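You operate a simulated robot arm through the tools that you are given. There is no shell and no other tool. Be economical: measure what you need, move in short steps, check, and stop when the job is done.

You run a simulated robot arm. Do the job below in one go: nothing can be reset, and whatever is moved stays where it is left.

TASK
Fan-bake the cakes on the oven rack ten minutes at top heat 200.
Fine: rack in, door shut, mode knob on fan and heat set before winding the timer; wait till it runs out and they are browned; base heat stays at 200.

It is judged by the outcome, as a careful person would: the job done as asked, and still so three seconds after it is handed in. It fails if anything else is knocked over, pushed out of place, dropped, spilled or broken.

THE ROBOT
A 6-joint arm with a fingered hand on a trunk, on a base that drives. Base frame: it is fixed to the floor where the robot stands at the start and does not move with it; the origin is under the middle of the robot, x ahead of it, y to its left, z up. Lengths are in mm, angles in degrees, forces in N, time in s.
With the tool pointing down near the work surface it reaches from about 100 to 440 mm from the robot's upright axis, wherever it stands. Its first joint turns from -166.0 to 166.0 degrees. Places, roughly: base heat knob [900, 0, 1400]; mode knob [900, 0, 1300]; oven door [600, 0, 1200]; oven rack [700, 200, 1300]; timer knob [900, 0, 1200]; toaster oven [800, 300, 1300]; top heat knob [900, 0, 1400]. Payload 2.3 kg.
The tool frame sits at the grasp point between the pads (the TCP): z along the fingers, y along the line on which they close. The tips reach 22 mm beyond it. The gripper opens to 112 mm. The gripper's body begins 60 mm behind the TCP. The gripper is a hand of 3 fingers: y runs from the thumb to the fingers, the wrist lies at [0, 0, -218] in the tool frame.
Orientation is that of the tool frame in the base frame, as a unit quaternion [w, x, y, z]. With the fingers straight down and closing along the base's y, the tool's x points along the base's -x, its y along +y and its z along -z.

THE INTERFACE
- The arm moves only by the tool arm_command. Its argument "plan" is a list that holds one entry, the list of rows, each a list of 6 numbers: the shift along the tool's x, y, z in mm, then the turn, a rotation vector about the tool's x, y, z in degrees. In form: [[[dx, dy, dz, ax, ay, az], ...]]. A call has 1 to 20 rows; each row is the pose to reach, as a shift and turn from the pose commanded when the call began, along the tool's axes at that moment. Each row takes 0.2 s and may step no farther than 50 mm and 8.6 degrees from the row before; otherwise, the whole call is refused. A pose out of reach is approached as far as the arm can. The call stops where the force on the tool passes 40 N (or 10 N more than at its start, if that is more) or the arm is blocked; 0.2 s more then pass. In this call time passes only in rows, and 0.2 s behind the last. It gives the time, the measured TCP pose, the force on the tool (base axes), the opening and the grip force at its end, in the units of the frame above (readings bear some noise), with the torque about the TCP (base axes, N m) and any sound that the robot's microphone picked up, and new pictures: "pictures" is both (left out), scene, wrist or none.
- Cameras (640 x 400 px; columns grow to the right, rows downward): "scene" is now at [8.2, 189.4, 1359.9]; the picture's right is [0.58, -0.82, 0.00], its down [-0.52, -0.37, -0.77] and it looks along [0.63, 0.45, -0.64] (base axes); focal length 214 px, centre (320, 200). "wrist" rides on the gripper at [66, 3, -80] in the tool frame; the picture's right is [-0.05, 1.00, 0.00], its down [-0.77, -0.04, -0.64] and it looks along [-0.64, -0.03, 0.77] (tool axes); focal length 275 px, centre (320, 200). There is no depth. A picture from a camera that has moved, and an enlarged one, comes with that camera's place and axes in the base frame and with its lens.
- lift_body(by): slides the trunk up (or, below 0, down) by that many mm; the arm and the scene camera ride with it, the base frame stays. It gives what a move gives, with no picture.
- drive_base(legs): drives the robot by 1 to 6 legs, each [ahead, left, turn to the left] in mm, mm and degrees, along the robot's own axes; the way and the turn of a leg run together, so that a leg with both is an arc; at most 1500 mm and 180 degrees a leg. The arm and the cameras ride along, it lands a little off, and it stops where it bumps. It gives what a move gives, and a new picture of the scene camera.
- move_fingers(finger1, finger2, thumb_bend): sets how far each is bent, from 0 (flat) to 100 (curled in); at 30 the hand is open as for a grip, at 70 the pads meet at the TCP. One left out holds its place. A second passes; each finger stops where it meets its share of the squeeze, and holds until it gets a number again. It is the only way to open and close the hand. It gives what a move gives, with no picture; readings hold the bend of each and the force on the fingers (four entries, about 0 where the hand has none), thumb and palm.
- head_to(pan, tilt): turns the head with the scene camera to pan (to the left, within 155 degrees either way) and tilt (down, from -29 to 69), counted from straight ahead of the robot. It gives what a move gives, and a new picture of the scene camera.
- enlarge(camera, box): a new picture of the part [left, top, right, bottom] of that camera's present view, enlarged. The clock stands still meanwhile.
- close_job(): hands the job in; it is judged then, once.

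Work in short steps. Places have to be worked out from the pictures, the camera data and where the tool is seen: move nearer, look again, correct. Check each grasp and each placing, and mend what went wrong. You have 120 turns and 260 pictures in all, those below and enlarged ones among them. Open the gripper and draw the arm clear of the work before you hand the job in, unless the task says otherwise; then end with one line.

The tools are called after "Emit:" by a JSON object that holds its "fn" and its "kwargs". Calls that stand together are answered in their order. arm_command: Moves the arm, as the interface text tells. Its arguments: {"type":"object","properties":{"plan":{"type":"array","items":{"type":"array","items":{"type":"array","items":{"type":"number"}}}},"pictures":{"type":"string","enum":["both","scene","wrist","none"]}},"required":["plan"]} The other tools are called the same way: lift_body (by) slides the trunk up or down; move_fingers (finger1, finger2, thumb_bend) moves the fingers one by one; drive_base (legs) drives the base; head_to (pan, tilt) turns the head that bears the scene camera; enlarge (camera, box) takes an enlarged picture of a part of a camera's view; close_job () hands the job in.

At the start:

```text
clock: 0.0
tcp_pos: [289.4, 14.6, 1000.5]
tcp_rot: [0.0, 0.0, 1.0, 0.0]
contact_force: [0.4, -0.1, 0.0]
moment: [0.03, 0.0, 0.0]
opening: 111.9
finger_force: 0.0
shape: jaw
bend: [30.0, 30.0, 30.0]
finger forces: [0.0, 0.0, 0.0, 0.0, 0.0, 0.0]
trunk travel left (down, up): [-275.0, 315.0]
robot x, y, heading: [-0.9, 0.8, 0.2]
head pan, tilt: [35.4, 39.6]
```

scene: 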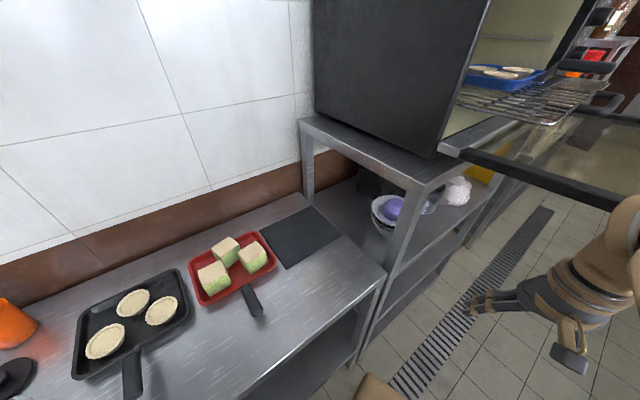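
wrist: 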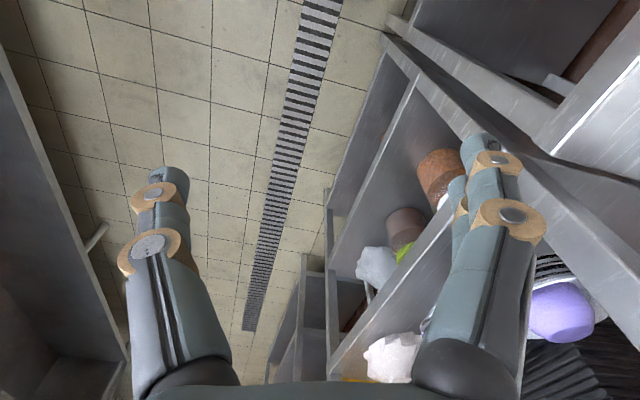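

The oven is ahead and to the left with its door open; I turn the head toward it to see it better.

Emit:
{"fn": "head_to", "kwargs": {"pan": 15, "tilt": 5}}

```text
clock: 1.0
tcp_pos: [289.8, 15.4, 999.5]
tcp_rot: [0.0, 0.0, 1.0, 0.0]
contact_force: [-0.5, 0.4, 0.7]
moment: [0.0, -0.02, -0.02]
opening: 112.0
finger_force: 0.1
shape: jaw
bend: [30.0, 30.0, 30.0]
finger forces: [0.0, 0.0, 0.0, 0.1, 0.1, 0.0]
trunk travel left (down, up): [-275.0, 315.0]
robot x, y, heading: [3.2, -1.4, 0.3]
head pan, tilt: [15.0, 5.0]
camera scene: at [27.4, 163.9, 1415.0], right [0.26, -0.97, 0.0], down [-0.09, -0.02, -1.0], along [0.96, 0.26, -0.09], focal length 214 px, centre (320, 200)
```

scene: 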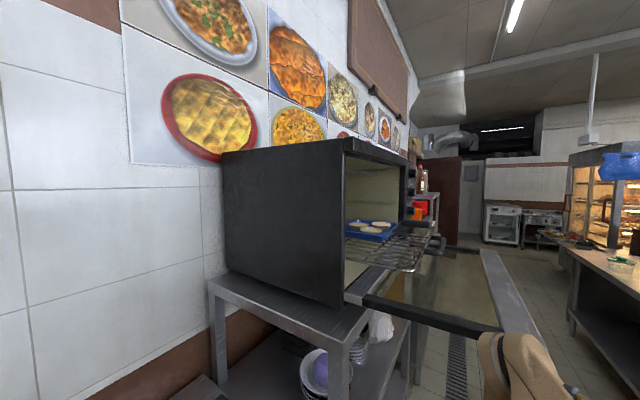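

The oven faces -y with its door hanging open toward me; I need to stand before it facing +y. I check the room on the right side first.

Emit:
{"fn": "head_to", "kwargs": {"pan": -50, "tilt": 35}}

Emit:
{"fn": "head_to", "kwargs": {"pan": 0, "tilt": 30}}

```text
clock: 2.4
tcp_pos: [289.9, 14.9, 999.2]
tcp_rot: [0.0, 0.0, 1.0, 0.0]
contact_force: [0.5, -0.2, 0.0]
moment: [0.03, 0.0, 0.01]
opening: 111.9
finger_force: 0.1
shape: jaw
bend: [30.0, 30.0, 30.0]
finger forces: [0.1, 0.0, 0.0, 0.0, 0.0, 0.0]
trunk travel left (down, up): [-275.0, 315.0]
robot x, y, heading: [1.0, 3.1, 0.3]
head pan, tilt: [-50.0, 35.0]
camera scene: at [-4.7, 72.6, 1366.9], right [-0.77, -0.64, 0.0], down [-0.37, 0.44, -0.82], along [0.53, -0.63, -0.57], focal length 214 px, centre (320, 200)
```

scene: 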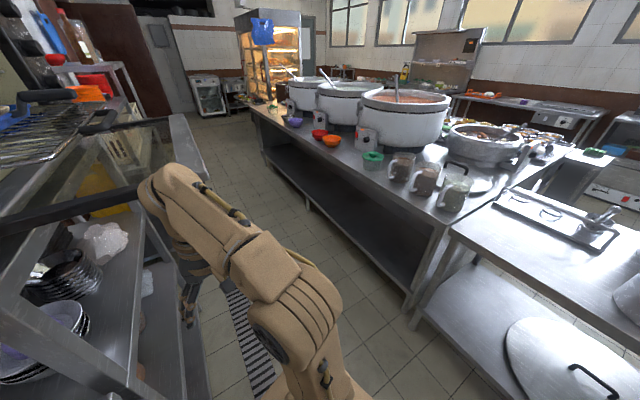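

```text
clock: 3.5
tcp_pos: [289.0, 15.5, 999.5]
tcp_rot: [-0.001, -0.001, 1.0, 0.0]
contact_force: [0.0, 0.6, 0.4]
moment: [-0.01, 0.01, -0.01]
opening: 111.9
finger_force: 0.1
shape: jaw
bend: [30.0, 30.0, 30.0]
finger forces: [0.0, 0.0, 0.0, 0.1, 0.0, 0.1]
trunk travel left (down, up): [-275.0, 315.0]
robot x, y, heading: [-0.6, 1.1, 0.1]
head pan, tilt: [0.0, 30.0]
camera scene: at [29.1, 139.9, 1374.6], right [0.0, -1.0, 0.0], down [-0.5, 0.0, -0.87], along [0.87, 0.0, -0.5], focal length 214 px, centre (320, 200)
```

scene: 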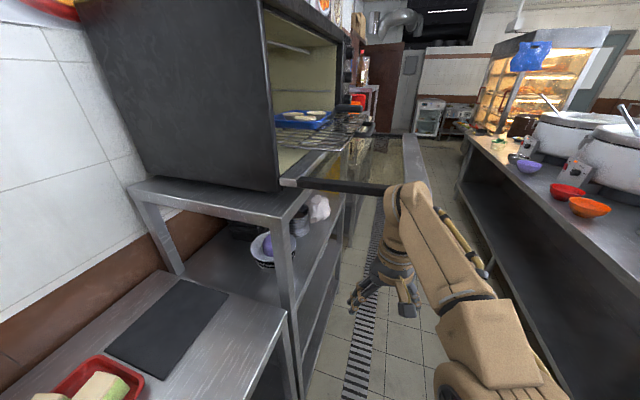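

The aisle is about a metre wide. I'll back the robot away from the counter first, then drive along to opposite the oven, then look again before turning.

Emit:
{"fn": "drive_base", "kwargs": {"legs": [[0, -430, 0], [600, 0, 0]]}}

Emit:
{"fn": "head_to", "kwargs": {"pan": 75, "tilt": 15}}

```text
clock: 9.2
tcp_pos: [887.7, -422.5, 1000.7]
tcp_rot: [0.0, 0.0, 1.0, 0.0]
contact_force: [0.8, 0.7, 0.1]
moment: [0.01, -0.01, 0.02]
opening: 111.7
finger_force: 0.0
shape: jaw
bend: [30.0, 30.0, 30.0]
finger forces: [0.0, 0.1, 0.1, 0.0, 0.1, 0.0]
trunk travel left (down, up): [-275.0, 315.0]
robot x, y, heading: [595.2, -436.0, 0.2]
head pan, tilt: [0.0, 30.0]
camera scene: at [627.4, -298.4, 1374.6], right [0.0, -1.0, 0.0], down [-0.5, 0.0, -0.87], along [0.87, 0.0, -0.5], focal length 214 px, centre (320, 200)
```

scene: 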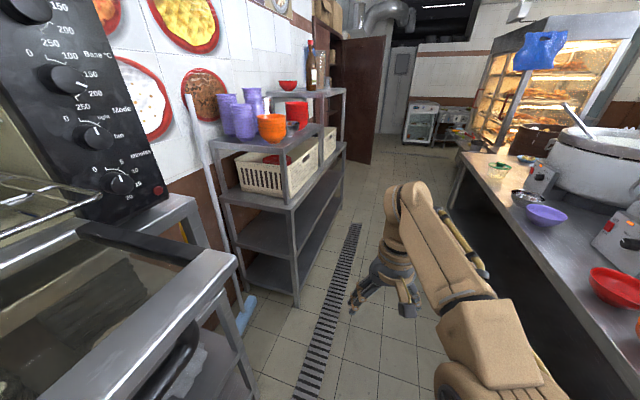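

```text
clock: 10.7
tcp_pos: [888.2, -422.4, 999.7]
tcp_rot: [-0.001, -0.001, 1.0, 0.0]
contact_force: [0.2, -0.4, 0.4]
moment: [0.0, 0.0, -0.03]
opening: 111.9
finger_force: 0.1
shape: jaw
bend: [30.0, 30.0, 30.0]
finger forces: [0.1, 0.0, 0.0, 0.0, 0.0, 0.1]
trunk travel left (down, up): [-275.0, 315.0]
robot x, y, heading: [596.9, -440.6, 0.4]
head pan, tilt: [75.0, 15.0]
camera scene: at [560.8, -208.3, 1398.8], right [0.97, -0.26, 0.0], down [-0.07, -0.25, -0.97], along [0.25, 0.93, -0.26], focal length 214 px, centre (320, 200)
```

scene: 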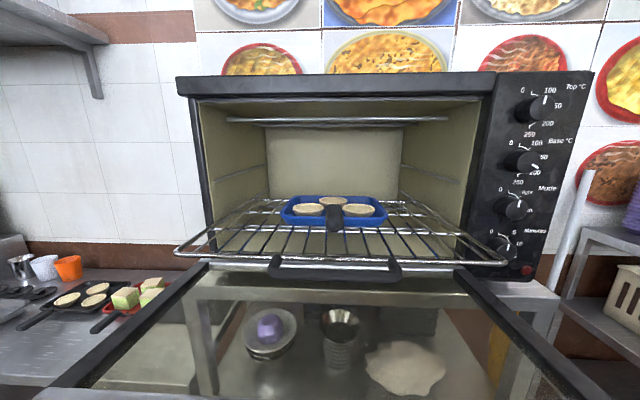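

The oven is clearly seen: four knobs (Top, Base, Mode, Minutes), rack pulled half out. I enlarge the knobs and the rack.

Emit:
{"fn": "enlarge", "kwargs": {"camera": "scene", "box": [470, 70, 600, 290]}}

Emit:
{"fn": "enlarge", "kwargs": {"camera": "scene", "box": [160, 170, 520, 395]}}

```text
1.82 times, centred on (535, 180) of scene
camera zoom: at [560.8, -208.3, 1398.8], right [0.97, -0.26, 0.0], down [-0.07, -0.25, -0.97], along [0.25, 0.93, -0.26], focal length 390 px, centre (-71, 236)
```

zoom: 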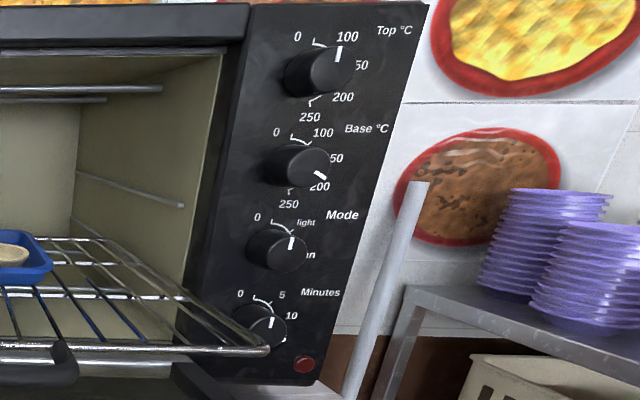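

```text
1.78 times, centred on (340, 282) of scene
camera zoom: at [560.8, -208.3, 1398.8], right [0.97, -0.26, 0.0], down [-0.07, -0.25, -0.97], along [0.25, 0.93, -0.26], focal length 381 px, centre (284, 53)
```

zoom: 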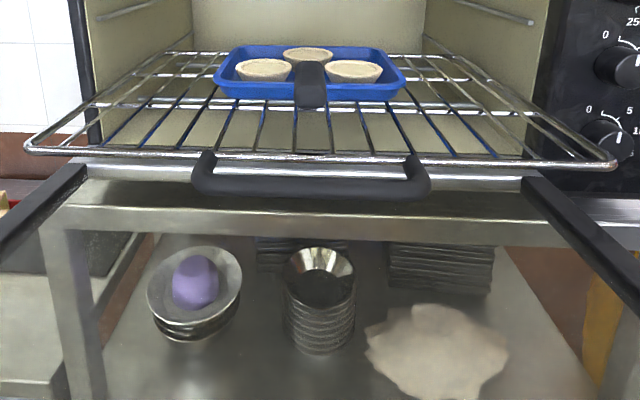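

I work out that the oven is yawed: its front normal points at about 71° in the base frame, with knobs near (927, 19) at z ≈ 1440/1371/1303/1237 and the rack front near (645, 36, 1247). I first raise the arm and turn the tool horizontal, so it goes above the open door when the robot turns.

Emit:
{"fn": "arm_command", "kwargs": {"plan": [[[-8, 0, -28, 0, -8, 0], [-16, 0, -56, 0, -16, 0], [-24, 0, -84, 0, -24, 0], [-32, 0, -112, 0, -32, 0], [-40, 0, -140, 0, -40, 0], [-48, 0, -168, 0, -48, 0], [-56, 0, -196, 0, -56, 0], [-64, 0, -224, 0, -64, 0], [-72, 0, -252, 0, -72, 0], [-80, 0, -280, 0, -80, 0], [-90, 0, -310, 0, -85, 0], [-100, 0, -330, 0, -90, 0]]], "pictures": "scene"}}

```text
clock: 13.3
tcp_pos: [988.2, -422.1, 1330.9]
tcp_rot: [0.708, -0.001, 0.706, 0.001]
contact_force: [-0.9, -0.9, 0.0]
moment: [0.02, -0.01, 0.0]
opening: 111.8
finger_force: 0.0
shape: jaw
bend: [30.0, 30.0, 30.0]
finger forces: [0.0, 0.0, 0.1, 0.1, 0.0, 0.0]
trunk travel left (down, up): [-275.0, 315.0]
robot x, y, heading: [601.2, -441.2, 0.3]
head pan, tilt: [75.0, 15.0]
camera scene: at [560.8, -208.3, 1398.8], right [0.97, -0.26, 0.0], down [-0.07, -0.25, -0.97], along [0.25, 0.93, -0.26], focal length 214 px, centre (320, 200)
```

scene: 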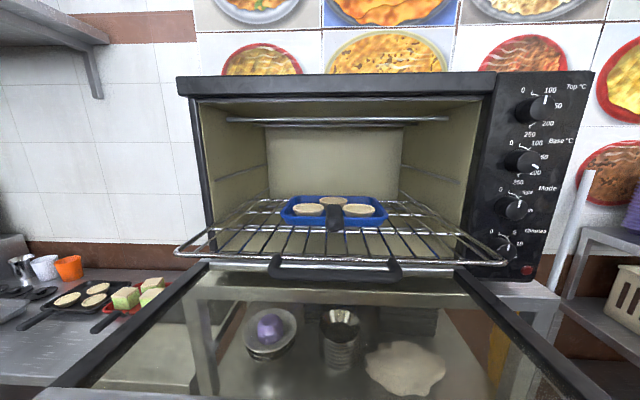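

The arm is up and horizontal. Now I turn the robot left about 71° to face the oven squarely, with the head straight ahead.

Emit:
{"fn": "drive_base", "kwargs": {"legs": [[0, 0, 71]]}}

Emit:
{"fn": "head_to", "kwargs": {"pan": 0, "tilt": 25}}

```text
clock: 16.7
tcp_pos: [710.4, -65.4, 1330.9]
tcp_rot: [0.576, -0.41, 0.577, 0.41]
contact_force: [-0.6, -0.6, -0.6]
moment: [-0.02, 0.0, 0.01]
opening: 112.0
finger_force: 0.0
shape: jaw
bend: [30.0, 30.0, 30.0]
finger forces: [0.1, 0.0, 0.0, 0.1, 0.1, 0.0]
trunk travel left (down, up): [-275.0, 315.0]
robot x, y, heading: [600.1, -440.6, 71.0]
head pan, tilt: [75.0, 15.0]
camera scene: at [366.9, -397.5, 1398.8], right [0.56, 0.83, 0.0], down [0.21, -0.15, -0.97], along [-0.8, 0.54, -0.26], focal length 214 px, centre (320, 200)
```

scene: 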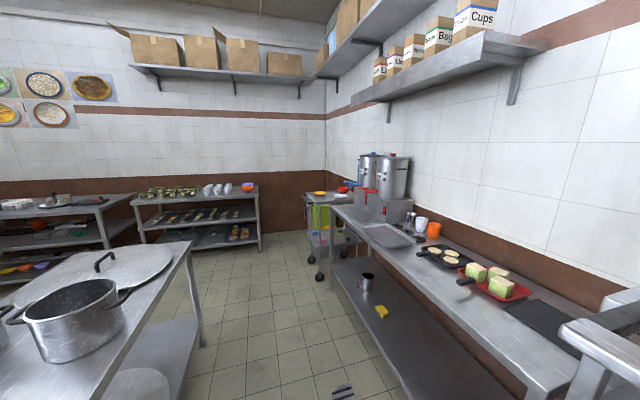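

```text
clock: 18.2
tcp_pos: [712.1, -65.3, 1330.0]
tcp_rot: [0.576, -0.41, 0.576, 0.41]
contact_force: [-0.9, -0.2, 1.6]
moment: [0.02, 0.01, -0.01]
opening: 111.9
finger_force: 0.1
shape: jaw
bend: [30.0, 30.0, 30.0]
finger forces: [0.1, 0.0, 0.0, 0.0, 0.0, 0.0]
trunk travel left (down, up): [-275.0, 315.0]
robot x, y, heading: [598.6, -440.6, 70.7]
head pan, tilt: [0.0, 25.0]
camera scene: at [474.3, -362.8, 1382.6], right [0.95, -0.33, 0.0], down [-0.14, -0.4, -0.91], along [0.3, 0.86, -0.42], focal length 214 px, centre (320, 200)
```

scene: 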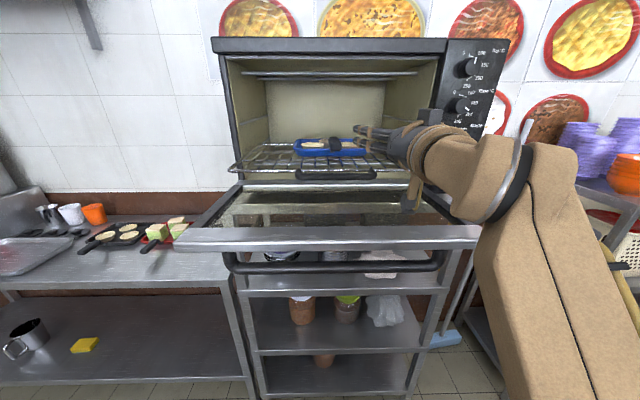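

The robot faces the oven squarely; the door lies open at z ≈ 1200 with its edge ~265 mm out, the rack handle at about (645, 35, 1240). The wrist camera is beneath the hand, so I roll the tool to bring it on top before going low over the door.

Emit:
{"fn": "arm_command", "kwargs": {"plan": [[[0, 0, -5, 0, 0, 8.5], [0, 0, -10, 0, 0, 17], [0, 0, -15, 0, 0, 25.5], [0, 0, -20, 0, 0, 34], [0, 0, -20, 0, 0, 42.5], [0, 0, -20, 0, 0, 51], [0, 0, -20, 0, 0, 59.5], [0, 0, -20, 0, 0, 68], [0, 0, -20, 0, 0, 76.5], [0, 0, -20, 0, 0, 85], [0, 0, -20, 0, 0, 93.5], [0, 0, -20, 0, 0, 102], [0, 0, -20, 0, 0, 110.5], [0, 0, -20, 0, 0, 119], [0, 0, -20, 0, 0, 127.5], [0, 0, -20, 0, 0, 136], [0, 0, -20, 0, 0, 144.5], [0, 0, -20, 0, 0, 153], [0, 0, -20, 0, 0, 161.5], [0, 0, -20, 0, 0, 170]]], "pictures": "both"}}

```text
clock: 22.4
tcp_pos: [704.1, -85.7, 1330.7]
tcp_rot: [-0.36, 0.539, 0.457, 0.609]
contact_force: [0.0, -0.8, -0.9]
moment: [0.02, 0.0, -0.01]
opening: 111.8
finger_force: 0.1
shape: jaw
bend: [30.0, 30.0, 30.0]
finger forces: [0.0, 0.1, 0.0, 0.0, 0.0, 0.1]
trunk travel left (down, up): [-275.0, 315.0]
robot x, y, heading: [602.7, -435.5, 70.9]
head pan, tilt: [0.0, 25.0]
camera scene: at [474.4, -362.8, 1382.6], right [0.94, -0.33, 0.0], down [-0.14, -0.4, -0.91], along [0.3, 0.86, -0.42], focal length 214 px, centre (320, 200)
camera wrist: at [671.0, -156.1, 1394.7], right [0.94, -0.32, 0.12], down [-0.12, -0.63, -0.77], along [0.33, 0.7, -0.63], focal length 275 px, centre (320, 200)
```

scene: 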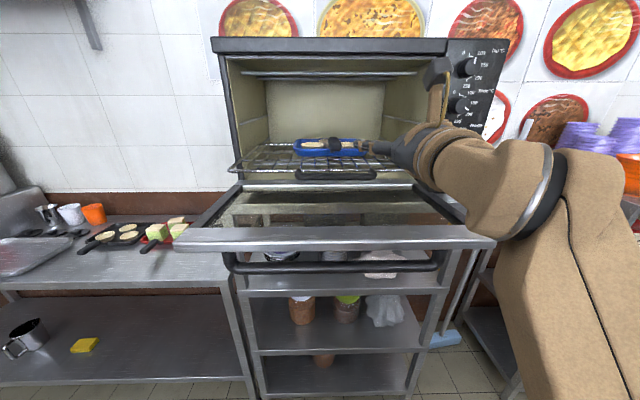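
wrist: 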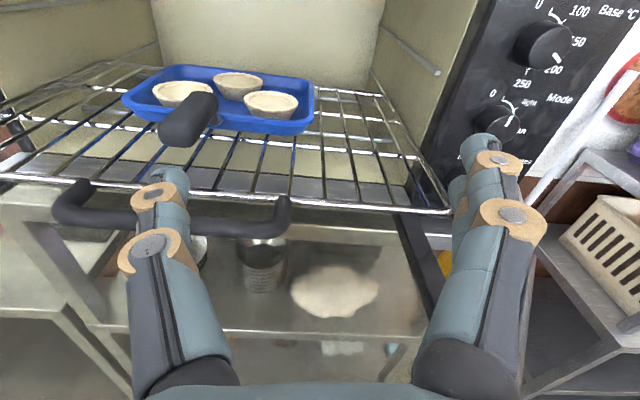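

The rolled view is excellent: handle, tray, and knobs visible. I finish the roll, pitch the tool 20° down, shift left to the handle's middle and close the fingers to a pinch for pushing.

Emit:
{"fn": "arm_command", "kwargs": {"plan": [[[-8, -20, 3, 0.3, -4, 2], [-17, -42, 6, 0.7, -8, 4], [-26, -63, 8, 1, -12, 6], [-34, -84, 11, 1.4, -16, 8], [-43, -105, 14, 1.75, -20, 10]]], "pictures": "none"}}

Emit:
{"fn": "move_fingers", "kwargs": {"finger1": 68, "finger2": 68, "thumb_bend": 68}}

Emit:
{"fn": "arm_command", "kwargs": {"plan": [[[0, 0, 0, 0, 0, 0]]], "pictures": "both"}}

```text
clock: 23.6
tcp_pos: [614.5, -41.3, 1256.9]
tcp_rot: [-0.333, 0.668, 0.475, 0.466]
contact_force: [0.4, 0.1, -0.2]
moment: [0.0, 0.0, -0.01]
opening: 111.9
finger_force: 0.0
shape: jaw
bend: [30.0, 30.0, 30.0]
finger forces: [0.0, 0.0, 0.0, 0.0, 0.1, 0.1]
out of reach, approached as far as the arm can: row 5
trunk travel left (down, up): [-275.0, 315.0]
robot x, y, heading: [595.8, -443.2, 71.0]
head pan, tilt: [0.0, 25.0]
```

```text
clock: 24.6
tcp_pos: [615.7, -41.6, 1257.2]
tcp_rot: [-0.334, 0.667, 0.475, 0.467]
contact_force: [0.4, -0.1, -0.2]
moment: [-0.01, 0.03, -0.01]
opening: 7.6
finger_force: 0.1
shape: fingers
bend: [68.0, 68.0, 68.0]
finger forces: [0.0, 0.1, 0.0, 0.0, 0.0, 0.1]
trunk travel left (down, up): [-275.0, 315.0]
robot x, y, heading: [597.4, -436.7, 70.7]
head pan, tilt: [0.0, 25.0]
```

```text
clock: 25.0
tcp_pos: [615.2, -43.2, 1257.0]
tcp_rot: [-0.333, 0.668, 0.475, 0.467]
contact_force: [0.6, -0.5, 0.0]
moment: [0.02, -0.01, 0.01]
opening: 7.2
finger_force: 0.1
shape: fingers
bend: [68.0, 68.0, 68.0]
finger forces: [0.0, 0.0, 0.0, 0.1, 0.1, 0.0]
trunk travel left (down, up): [-275.0, 315.0]
robot x, y, heading: [601.6, -438.5, 70.9]
head pan, tilt: [0.0, 25.0]
camera scene: at [474.4, -362.8, 1382.6], right [0.94, -0.33, 0.0], down [-0.14, -0.4, -0.91], along [0.3, 0.86, -0.42], focal length 214 px, centre (320, 200)
camera wrist: at [601.7, -91.6, 1345.6], right [0.94, -0.34, -0.05], down [-0.32, -0.8, -0.51], along [0.14, 0.49, -0.86], focal length 275 px, centre (320, 200)
```

scene: 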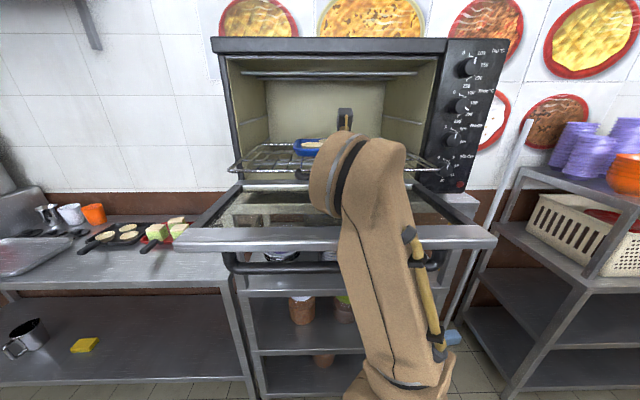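
wrist: 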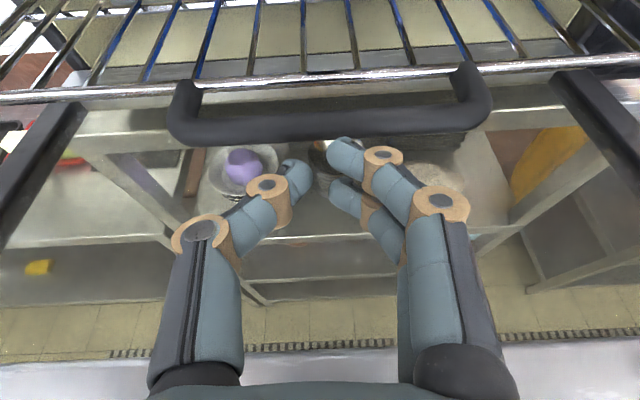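

The fingertips are just short of the handle (about 30 mm) and slightly high. I lower 14 mm and go forward 25 mm, then check.

Emit:
{"fn": "arm_command", "kwargs": {"plan": [[[-13, 0, 5, 0, 0, 0], [-9, 0, 17, 0, 0, 0], [-5, 0, 28, 0, 0, 0]]], "pictures": "wrist"}}

```text
clock: 25.8
tcp_pos: [622.6, -16.1, 1246.1]
tcp_rot: [-0.332, 0.668, 0.475, 0.466]
contact_force: [0.3, 0.6, 1.0]
moment: [-0.01, -0.02, 0.0]
opening: 6.8
finger_force: 0.0
shape: fingers
bend: [68.0, 68.0, 68.0]
finger forces: [0.0, 0.0, 0.0, 0.0, 0.0, 0.0]
out of reach, approached as far as the arm can: row 1, 2, 3
trunk travel left (down, up): [-275.0, 315.0]
robot x, y, heading: [600.0, -438.2, 71.1]
head pan, tilt: [0.0, 25.0]
camera wrist: at [609.3, -65.5, 1334.9], right [0.94, -0.34, -0.05], down [-0.32, -0.8, -0.5], along [0.14, 0.49, -0.86], focal length 275 px, centre (320, 200)
```

wrist: 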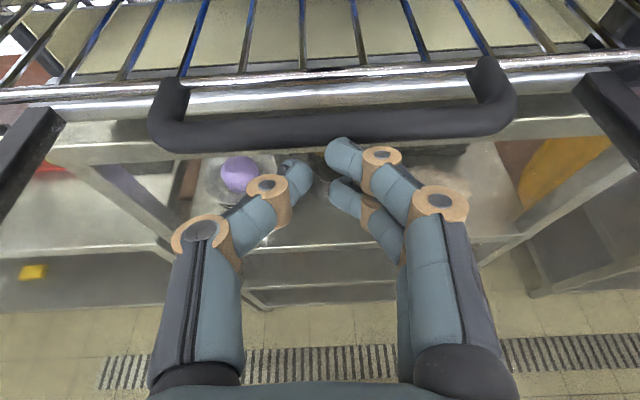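

I need to judge height of fingers relative to the handle; I zoom in the scene camera.

Emit:
{"fn": "enlarge", "kwargs": {"camera": "scene", "box": [220, 100, 460, 250]}}

```text
2.67 times, centred on (340, 175) of scene
camera zoom: at [474.5, -362.0, 1382.6], right [0.94, -0.33, 0.0], down [-0.14, -0.4, -0.91], along [0.3, 0.86, -0.42], focal length 572 px, centre (267, 267)
```

zoom: 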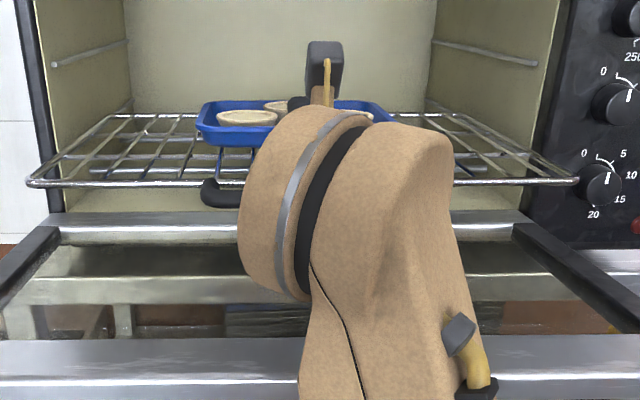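

Cross-checking three views puts the rack wire at z ≈ 1262 and the handle at z ≈ 1255, 10 mm ahead of the tips. I raise 16 mm and push forward gently.

Emit:
{"fn": "arm_command", "kwargs": {"plan": [[[15, 0, -5.5, 0, 0, 0], [18, 0, 4, 0, 0, 0], [21.5, 0, 13.5, 0, 0, 0], [25, 0, 23, 0, 0, 0], [28, 0, 32, 0, 0, 0]]], "pictures": "both"}}

```text
clock: 27.0
tcp_pos: [623.3, -6.0, 1245.0]
tcp_rot: [-0.334, 0.668, 0.475, 0.466]
contact_force: [0.3, 0.4, 0.2]
moment: [0.0, 0.0, 0.02]
opening: 6.8
finger_force: 0.0
shape: fingers
bend: [68.0, 68.0, 68.0]
finger forces: [0.0, 0.0, 0.0, 0.1, 0.1, 0.1]
out of reach, approached as far as the arm can: row 1, 2, 3, 4, 5
trunk travel left (down, up): [-275.0, 315.0]
robot x, y, heading: [598.9, -435.9, 70.9]
head pan, tilt: [0.0, 25.0]
camera scene: at [474.5, -362.9, 1382.6], right [0.94, -0.33, 0.0], down [-0.14, -0.4, -0.91], along [0.3, 0.86, -0.42], focal length 214 px, centre (320, 200)
camera wrist: at [610.1, -54.1, 1333.7], right [0.94, -0.34, -0.05], down [-0.32, -0.8, -0.51], along [0.14, 0.49, -0.86], focal length 275 px, centre (320, 200)
```

scene: 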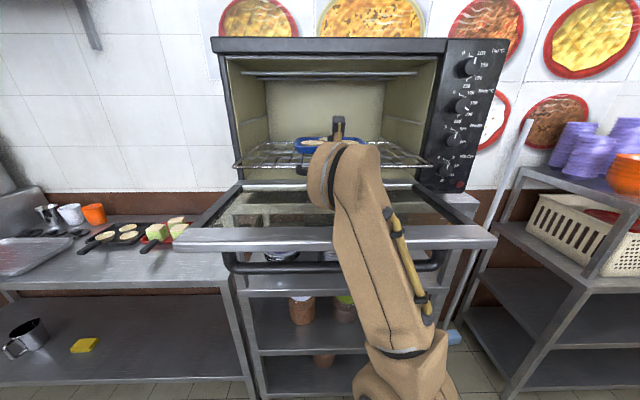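
wrist: 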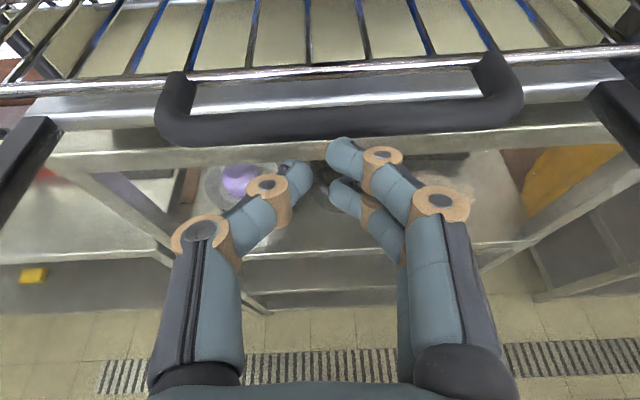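

The arm is at its reach limit upward. I back off 60 mm, raise the trunk by 150 mm, and will then bring the hand down with the arm.

Emit:
{"fn": "arm_command", "kwargs": {"plan": [[[-10, 0, -28, 0, 0, 0], [-20, 0, -56, 0, 0, 0]]], "pictures": "none"}}

Emit:
{"fn": "lift_body", "kwargs": {"by": 150}}

```text
clock: 27.6
tcp_pos: [600.1, -56.9, 1258.2]
tcp_rot: [-0.332, 0.669, 0.474, 0.466]
contact_force: [-0.9, -0.7, 0.6]
moment: [-0.02, -0.01, -0.02]
opening: 7.1
finger_force: 0.1
shape: fingers
bend: [68.0, 68.0, 68.0]
finger forces: [0.1, 0.1, 0.0, 0.0, 0.1, 0.1]
out of reach, approached as far as the arm can: row 1, 2
trunk travel left (down, up): [-275.0, 315.0]
robot x, y, heading: [598.1, -439.1, 71.1]
head pan, tilt: [0.0, 25.0]
```

```text
clock: 29.4
tcp_pos: [600.4, -57.5, 1406.9]
tcp_rot: [-0.332, 0.669, 0.475, 0.466]
contact_force: [-0.4, 0.0, -0.8]
moment: [-0.01, 0.01, -0.01]
opening: 7.0
finger_force: 0.0
shape: fingers
bend: [68.0, 68.0, 68.0]
finger forces: [0.0, 0.1, 0.0, 0.1, 0.0, 0.1]
trunk travel left (down, up): [-425.0, 165.0]
robot x, y, heading: [599.7, -439.1, 70.8]
head pan, tilt: [0.0, 25.0]
```

Trunk is up with slack for the arm. Now I lower the hand to the handle height, staying 40 mm short of it.

Emit:
{"fn": "arm_command", "kwargs": {"plan": [[[-34, 3, 12, 0, 0, 0], [-68, 6, 24, 0, 0, 0], [-102, 9, 37, 0, 0, 0], [-135, 12, 49, 0, 0, 0], [-132, 12, 58, 0, 0, 0]]], "pictures": "both"}}

```text
clock: 30.6
tcp_pos: [616.4, -56.3, 1264.2]
tcp_rot: [-0.334, 0.669, 0.474, 0.466]
contact_force: [0.3, -0.5, 0.0]
moment: [0.0, -0.02, 0.0]
opening: 6.8
finger_force: 0.1
shape: fingers
bend: [68.0, 68.0, 68.0]
finger forces: [0.1, 0.1, 0.0, 0.0, 0.1, 0.1]
out of reach, approached as far as the arm can: row 1, 2
trunk travel left (down, up): [-425.0, 165.0]
robot x, y, heading: [594.4, -435.2, 70.8]
head pan, tilt: [0.0, 25.0]
camera scene: at [475.8, -364.8, 1532.9], right [0.94, -0.33, 0.0], down [-0.14, -0.4, -0.91], along [0.3, 0.86, -0.42], focal length 214 px, centre (320, 200)
camera wrist: at [602.9, -105.7, 1352.7], right [0.94, -0.34, -0.05], down [-0.32, -0.8, -0.51], along [0.13, 0.49, -0.86], focal length 275 px, centre (320, 200)
```

scene: 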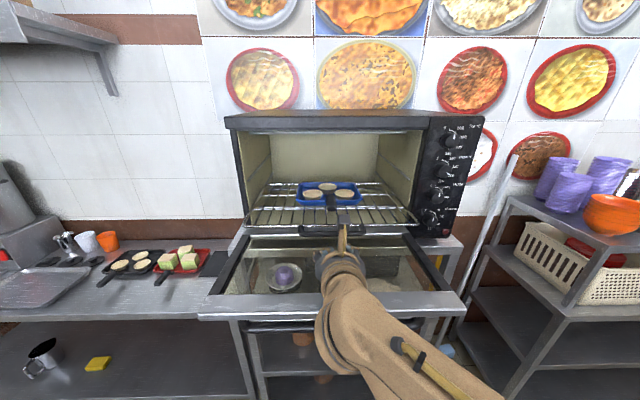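
wrist: 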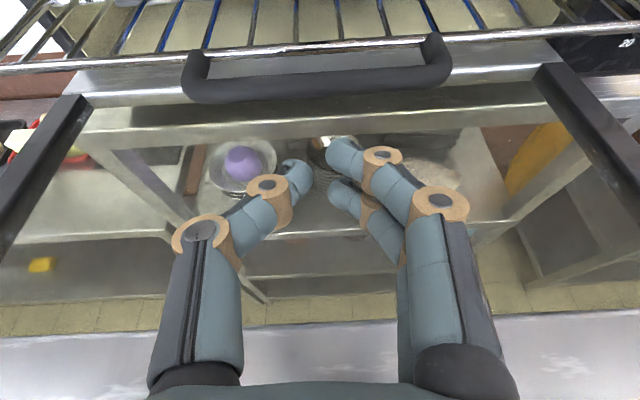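

Height is right now. Forward 50 mm toward the handle and check.

Emit:
{"fn": "arm_command", "kwargs": {"plan": [[[6.8, 0, 18.8, 0, 0, 0], [13.6, 0, 37.6, 0, 0, 0], [17, 0, 47, 0, 0, 0]]], "pictures": "both"}}

Emit:
{"fn": "enlarge", "kwargs": {"camera": "scene", "box": [220, 170, 460, 320]}}

```text
clock: 31.4
tcp_pos: [631.5, -7.0, 1262.6]
tcp_rot: [-0.332, 0.668, 0.475, 0.466]
contact_force: [0.1, -0.2, -0.8]
moment: [0.04, 0.0, 0.03]
opening: 6.9
finger_force: 0.1
shape: fingers
bend: [68.0, 68.0, 68.0]
finger forces: [0.0, 0.1, 0.0, 0.0, 0.0, 0.0]
trunk travel left (down, up): [-425.0, 165.0]
robot x, y, heading: [599.9, -440.3, 71.0]
head pan, tilt: [0.0, 25.0]
camera scene: at [474.4, -362.7, 1532.6], right [0.94, -0.33, 0.0], down [-0.14, -0.4, -0.91], along [0.3, 0.86, -0.42], focal length 214 px, centre (320, 200)
camera wrist: at [618.1, -55.6, 1352.0], right [0.94, -0.34, -0.04], down [-0.32, -0.8, -0.5], along [0.14, 0.49, -0.86], focal length 275 px, centre (320, 200)
```

scene: 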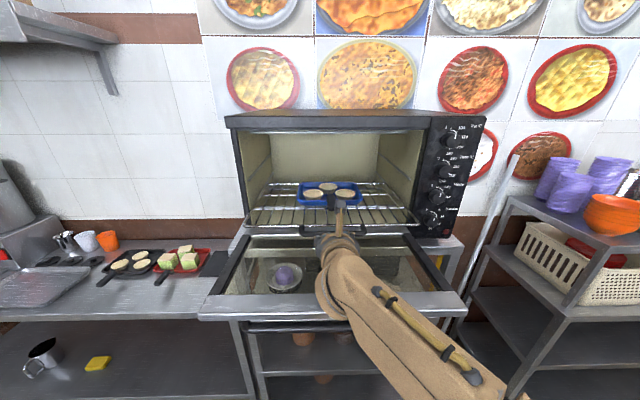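
wrist: 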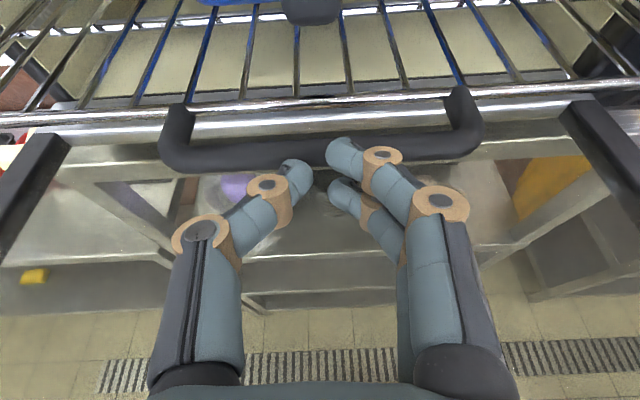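

```text
2.67 times, centred on (340, 245) of scene
camera zoom: at [474.4, -362.7, 1532.6], right [0.94, -0.33, 0.0], down [-0.14, -0.4, -0.91], along [0.3, 0.86, -0.42], focal length 572 px, centre (267, 80)
```

zoom: 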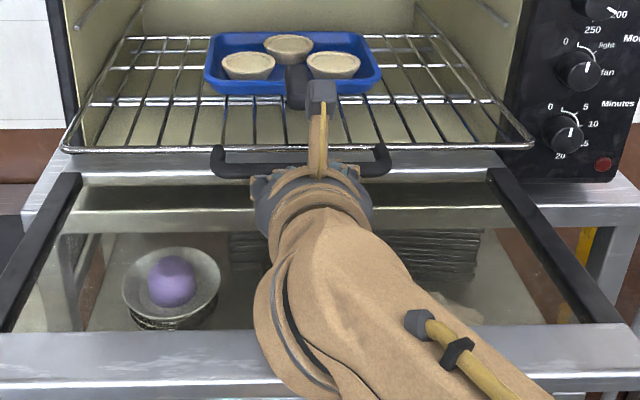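

Handle bar is now estimated at z ≈ 1246, 18 mm ahead of the tips. I lower 8 mm and push onward in small rows.

Emit:
{"fn": "arm_command", "kwargs": {"plan": [[[-7.5, 0, 2.7, 0, 0, 0], [-4, 0, 12, 0, 0, 0], [-0.7, 0, 21.5, 0, 0, 0], [2.7, 0, 31, 0, 0, 0], [6, 0, 40.3, 0, 0, 0]]], "pictures": "both"}}

```text
clock: 32.5
tcp_pos: [644.7, 32.1, 1254.9]
tcp_rot: [-0.332, 0.668, 0.475, 0.466]
contact_force: [-0.6, 1.0, 0.1]
moment: [0.0, -0.06, 0.02]
opening: 7.0
finger_force: 0.1
shape: fingers
bend: [68.0, 68.0, 68.0]
finger forces: [0.1, 0.0, 0.0, 0.1, 0.1, 0.1]
trunk travel left (down, up): [-425.0, 165.0]
robot x, y, heading: [598.8, -438.8, 71.0]
head pan, tilt: [0.0, 25.0]
camera scene: at [474.4, -362.5, 1532.6], right [0.94, -0.33, 0.0], down [-0.14, -0.4, -0.91], along [0.3, 0.86, -0.42], focal length 214 px, centre (320, 200)
camera wrist: at [630.6, -17.4, 1343.3], right [0.94, -0.34, -0.05], down [-0.32, -0.8, -0.5], along [0.14, 0.49, -0.86], focal length 275 px, centre (320, 200)
```

scene: 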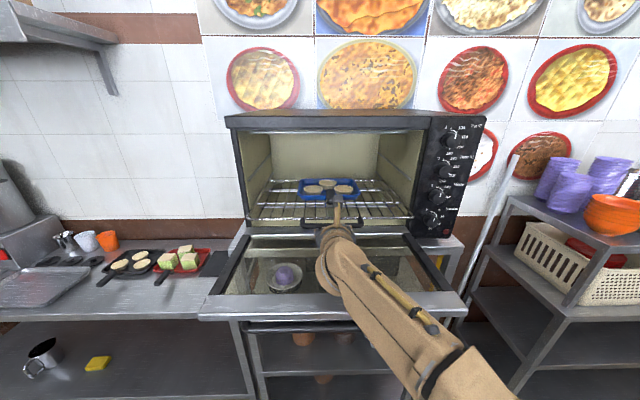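
wrist: 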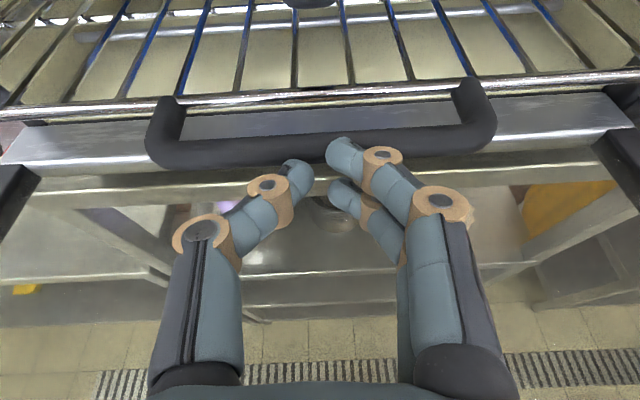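

The rack is sliding in with the push. I continue.

Emit:
{"fn": "arm_command", "kwargs": {"plan": [[[3.4, 0, 9.4, 0, 0, 0], [6.8, 0, 18.8, 0, 0, 0], [10.2, 0, 28.2, 0, 0, 0], [13.6, 0, 37.6, 0, 0, 0], [17, 0, 47, 0, 0, 0]]], "pictures": "both"}}

```text
clock: 33.8
tcp_pos: [662.0, 81.7, 1253.7]
tcp_rot: [-0.332, 0.668, 0.475, 0.466]
contact_force: [-0.1, -0.1, -0.2]
moment: [0.01, -0.02, 0.01]
opening: 6.4
finger_force: 0.0
shape: fingers
bend: [68.0, 68.0, 68.0]
finger forces: [0.1, 0.0, 0.0, 0.1, 0.0, 0.0]
trunk travel left (down, up): [-425.0, 165.0]
robot x, y, heading: [595.6, -435.0, 71.1]
head pan, tilt: [0.0, 25.0]
camera scene: at [474.5, -362.2, 1532.6], right [0.94, -0.33, 0.0], down [-0.14, -0.4, -0.91], along [0.3, 0.86, -0.42], focal length 214 px, centre (320, 200)
camera wrist: at [647.4, 31.7, 1342.7], right [0.94, -0.34, -0.04], down [-0.32, -0.8, -0.5], along [0.14, 0.49, -0.86], focal length 275 px, centre (320, 200)
```

scene: 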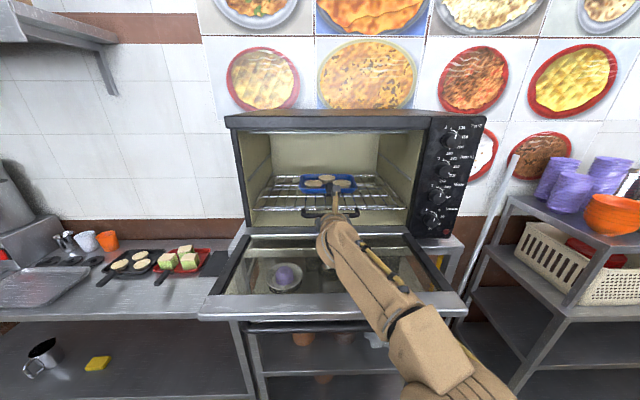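
wrist: 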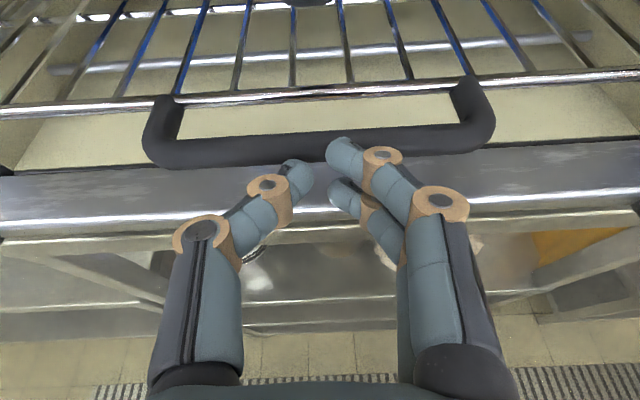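

Still moving freely; the handle is about 28 mm out. I keep pushing until it stops.

Emit:
{"fn": "arm_command", "kwargs": {"plan": [[[3.4, 0, 9.4, 0, 0, 0], [6.8, 0, 18.8, 0, 0, 0], [10.2, 0, 28.2, 0, 0, 0], [13.6, 0, 37.6, 0, 0, 0], [17, 0, 47, 0, 0, 0]]], "pictures": "both"}}

```text
clock: 35.0
tcp_pos: [676.2, 127.4, 1253.8]
tcp_rot: [-0.333, 0.668, 0.475, 0.466]
contact_force: [0.0, -0.3, 0.7]
moment: [0.01, 0.0, 0.0]
opening: 6.5
finger_force: 0.0
shape: fingers
bend: [68.0, 68.0, 68.0]
finger forces: [0.0, 0.0, 0.1, 0.0, 0.1, 0.0]
trunk travel left (down, up): [-425.0, 165.0]
robot x, y, heading: [596.3, -438.9, 71.1]
head pan, tilt: [0.0, 25.0]
camera scene: at [474.4, -362.5, 1532.6], right [0.94, -0.33, 0.0], down [-0.14, -0.4, -0.91], along [0.3, 0.86, -0.42], focal length 214 px, centre (320, 200)
camera wrist: at [662.8, 77.6, 1343.1], right [0.94, -0.34, -0.04], down [-0.32, -0.8, -0.5], along [0.14, 0.49, -0.86], focal length 275 px, centre (320, 200)
```

scene: 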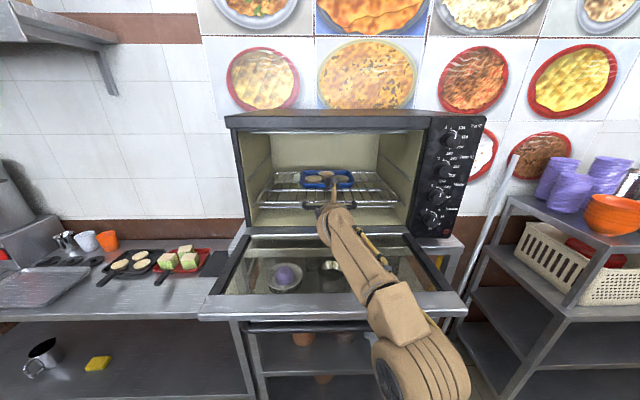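
wrist: 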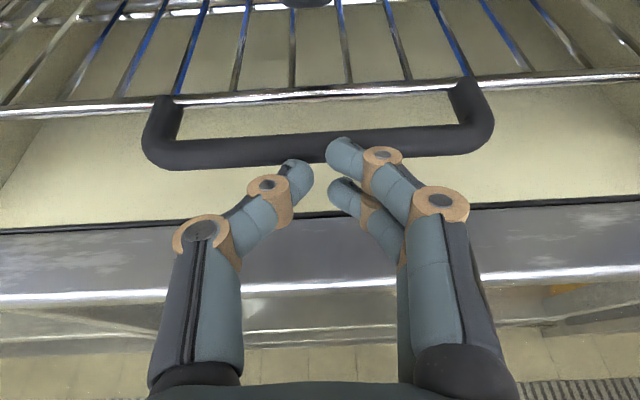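

The handle is now inside the sill. I push on a little further to feel for the stop.

Emit:
{"fn": "arm_command", "kwargs": {"plan": [[[3.4, 0, 9.4, 0, 0, 0], [6.8, 0, 18.8, 0, 0, 0], [10.2, 0, 28.2, 0, 0, 0], [13.6, 0, 37.6, 0, 0, 0]]], "pictures": "both"}}

```text
clock: 35.8
tcp_pos: [680.2, 143.7, 1258.8]
tcp_rot: [-0.334, 0.67, 0.475, 0.464]
contact_force: [-13.4, -33.4, 0.0]
moment: [-0.29, 0.18, -0.04]
opening: 2.9
finger_force: 18.2
shape: fingers
bend: [68.0, 71.0, 74.0]
finger forces: [0.0, 14.4, 0.0, 0.0, 22.8, 0.0]
trunk travel left (down, up): [-425.0, 165.0]
robot x, y, heading: [597.5, -440.0, 70.8]
head pan, tilt: [0.0, 25.0]
stopped in row 4: the force on the tool passed its limit at 48 N (the readings are from after the stop); the commanded pose is now the measured one
camera scene: at [469.3, -376.9, 1532.9], right [0.95, -0.33, 0.0], down [-0.13, -0.39, -0.91], along [0.3, 0.86, -0.41], focal length 214 px, centre (320, 200)
camera wrist: at [667.2, 95.3, 1348.0], right [0.94, -0.34, -0.05], down [-0.32, -0.8, -0.5], along [0.13, 0.49, -0.86], focal length 275 px, centre (320, 200)
```

scene: 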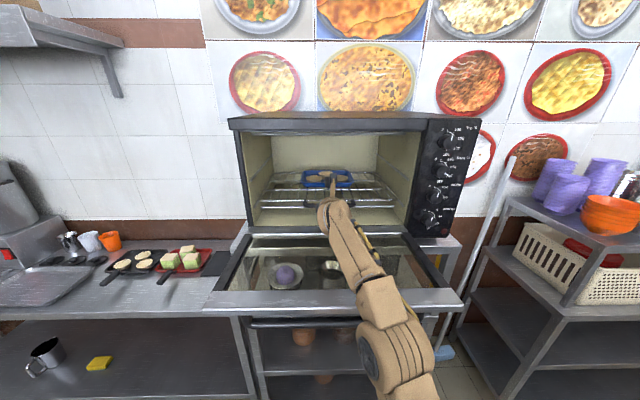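
wrist: 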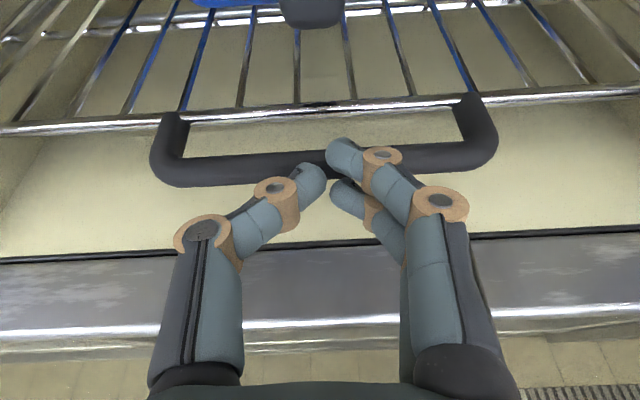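

The rack hit its stop and is fully in. I withdraw straight back and then up.

Emit:
{"fn": "arm_command", "kwargs": {"plan": [[[-13.6, 0, -37.6, 0, 0, 0], [-27.2, 0, -75.2, 0, 0, 0], [-40.8, 0, -112.8, 0, 0, 0], [-54.4, 0, -150, 0, 0, 0], [-28, 0, -160, 0, 0, 0], [0, 0, -170, 0, 0, 0]]], "pictures": "both"}}

Emit:
{"fn": "enlarge", "kwargs": {"camera": "scene", "box": [220, 100, 500, 275]}}

```text
clock: 37.2
tcp_pos: [633.0, 6.1, 1315.7]
tcp_rot: [-0.331, 0.671, 0.476, 0.462]
contact_force: [-0.8, -0.2, -0.2]
moment: [0.01, 0.01, 0.02]
opening: 6.6
finger_force: 0.0
shape: fingers
bend: [68.0, 68.0, 68.0]
finger forces: [0.1, 0.0, 0.0, 0.1, 0.0, 0.0]
trunk travel left (down, up): [-425.0, 165.0]
robot x, y, heading: [595.4, -439.2, 71.1]
head pan, tilt: [0.0, 25.0]
camera scene: at [474.0, -363.5, 1532.6], right [0.95, -0.33, 0.0], down [-0.14, -0.4, -0.91], along [0.3, 0.86, -0.42], focal length 214 px, centre (320, 200)
camera wrist: at [619.9, -43.2, 1404.2], right [0.94, -0.34, -0.05], down [-0.32, -0.81, -0.5], along [0.13, 0.48, -0.87], focal length 275 px, centre (320, 200)
```

scene: 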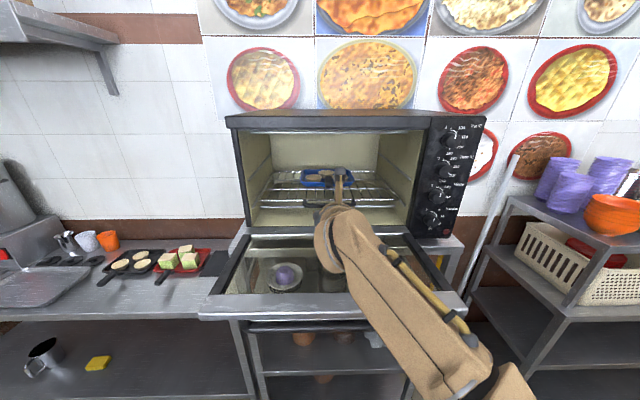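
wrist: 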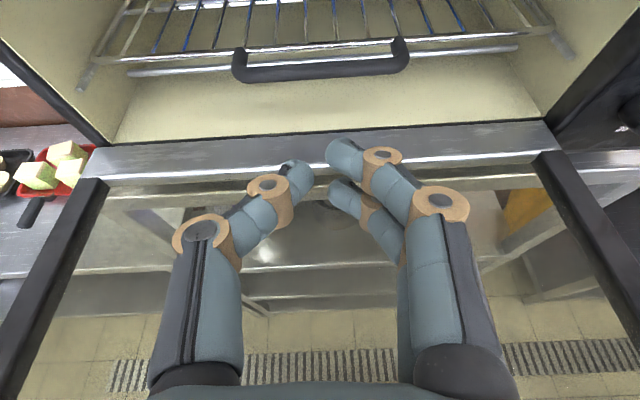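

```text
2.29 times, centred on (360, 188) of scene
camera zoom: at [474.0, -363.5, 1532.6], right [0.95, -0.33, 0.0], down [-0.14, -0.4, -0.91], along [0.3, 0.86, -0.42], focal length 490 px, centre (229, 229)
```

zoom: 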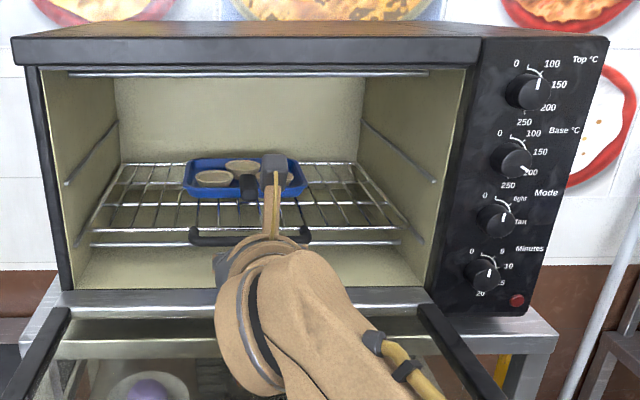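

Rack is in. To get beneath the door edge, I'll take the hand around its right side: first yaw the tool 45° left while moving right and out, still above door level.

Emit:
{"fn": "arm_command", "kwargs": {"plan": [[[-6, 36, -16, 6, 0, -2.3], [-12, 72, -32, 12, 0, -4.5], [-18, 109, -48, 18, 0, -6.8], [-24, 145, -64, 24, 0, -9.1], [-30, 181, -80, 30, 0, -11.3], [-36, 218, -97, 36, 0, -13.6], [-42, 254, -113, 42, 0, -15.9]]], "pictures": "both"}}

```text
clock: 38.8
tcp_pos: [831.0, -180.9, 1305.8]
tcp_rot: [-0.484, 0.439, 0.694, 0.304]
contact_force: [-0.5, -0.1, 0.6]
moment: [0.01, 0.04, 0.0]
opening: 6.8
finger_force: 0.0
shape: fingers
bend: [68.0, 68.0, 68.0]
finger forces: [0.0, 0.0, 0.0, 0.0, 0.0, 0.1]
out of reach, approached as far as the arm can: row 7
trunk travel left (down, up): [-425.0, 165.0]
robot x, y, heading: [597.9, -440.7, 70.8]
head pan, tilt: [0.0, 25.0]
camera scene: at [475.4, -363.0, 1532.7], right [0.95, -0.33, 0.0], down [-0.14, -0.4, -0.91], along [0.3, 0.86, -0.42], focal length 214 px, centre (320, 200)
camera wrist: at [857.6, -223.9, 1394.9], right [0.91, 0.42, -0.05], down [0.34, -0.8, -0.5], along [-0.25, 0.44, -0.86], focal length 275 px, centre (320, 200)
```

scene: 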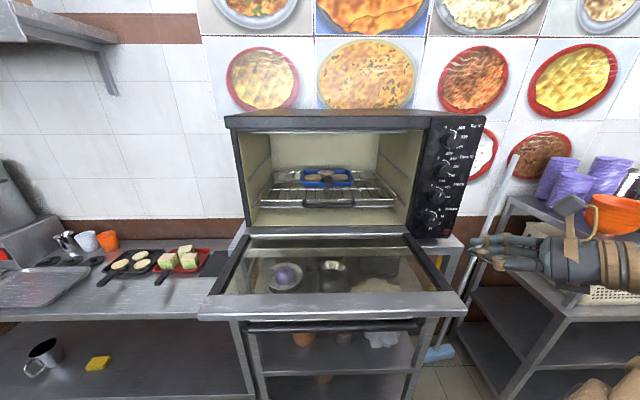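
wrist: 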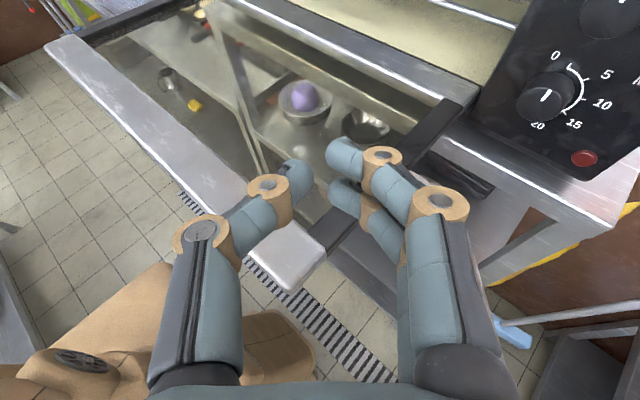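

The hand is at the right side but its tips are nearly above the door corner; I drive the base 100 mm to the right for clearance.

Emit:
{"fn": "drive_base", "kwargs": {"legs": [[0, -100, 0]]}}

```text
clock: 40.0
tcp_pos: [922.9, -212.2, 1306.0]
tcp_rot: [-0.484, 0.437, 0.696, 0.302]
contact_force: [-0.3, -0.6, 0.6]
moment: [0.03, 0.0, -0.02]
opening: 6.4
finger_force: 0.0
shape: fingers
bend: [68.0, 68.0, 68.0]
finger forces: [0.0, 0.0, 0.0, 0.1, 0.0, 0.0]
trunk travel left (down, up): [-425.0, 165.0]
robot x, y, heading: [694.8, -468.5, 70.8]
head pan, tilt: [0.0, 25.0]
camera scene: at [569.0, -396.3, 1532.7], right [0.95, -0.33, 0.0], down [-0.14, -0.4, -0.91], along [0.29, 0.86, -0.42], focal length 214 px, centre (320, 200)
```

scene: 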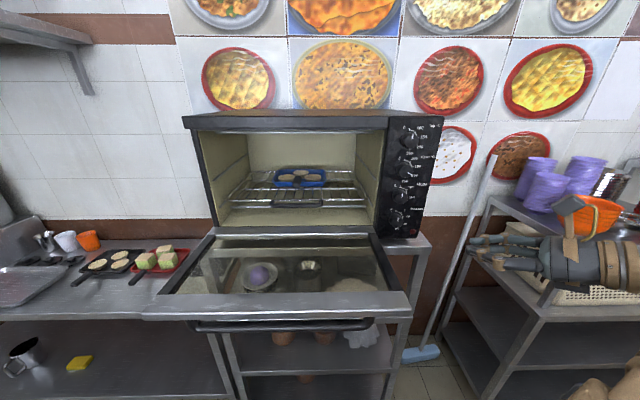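

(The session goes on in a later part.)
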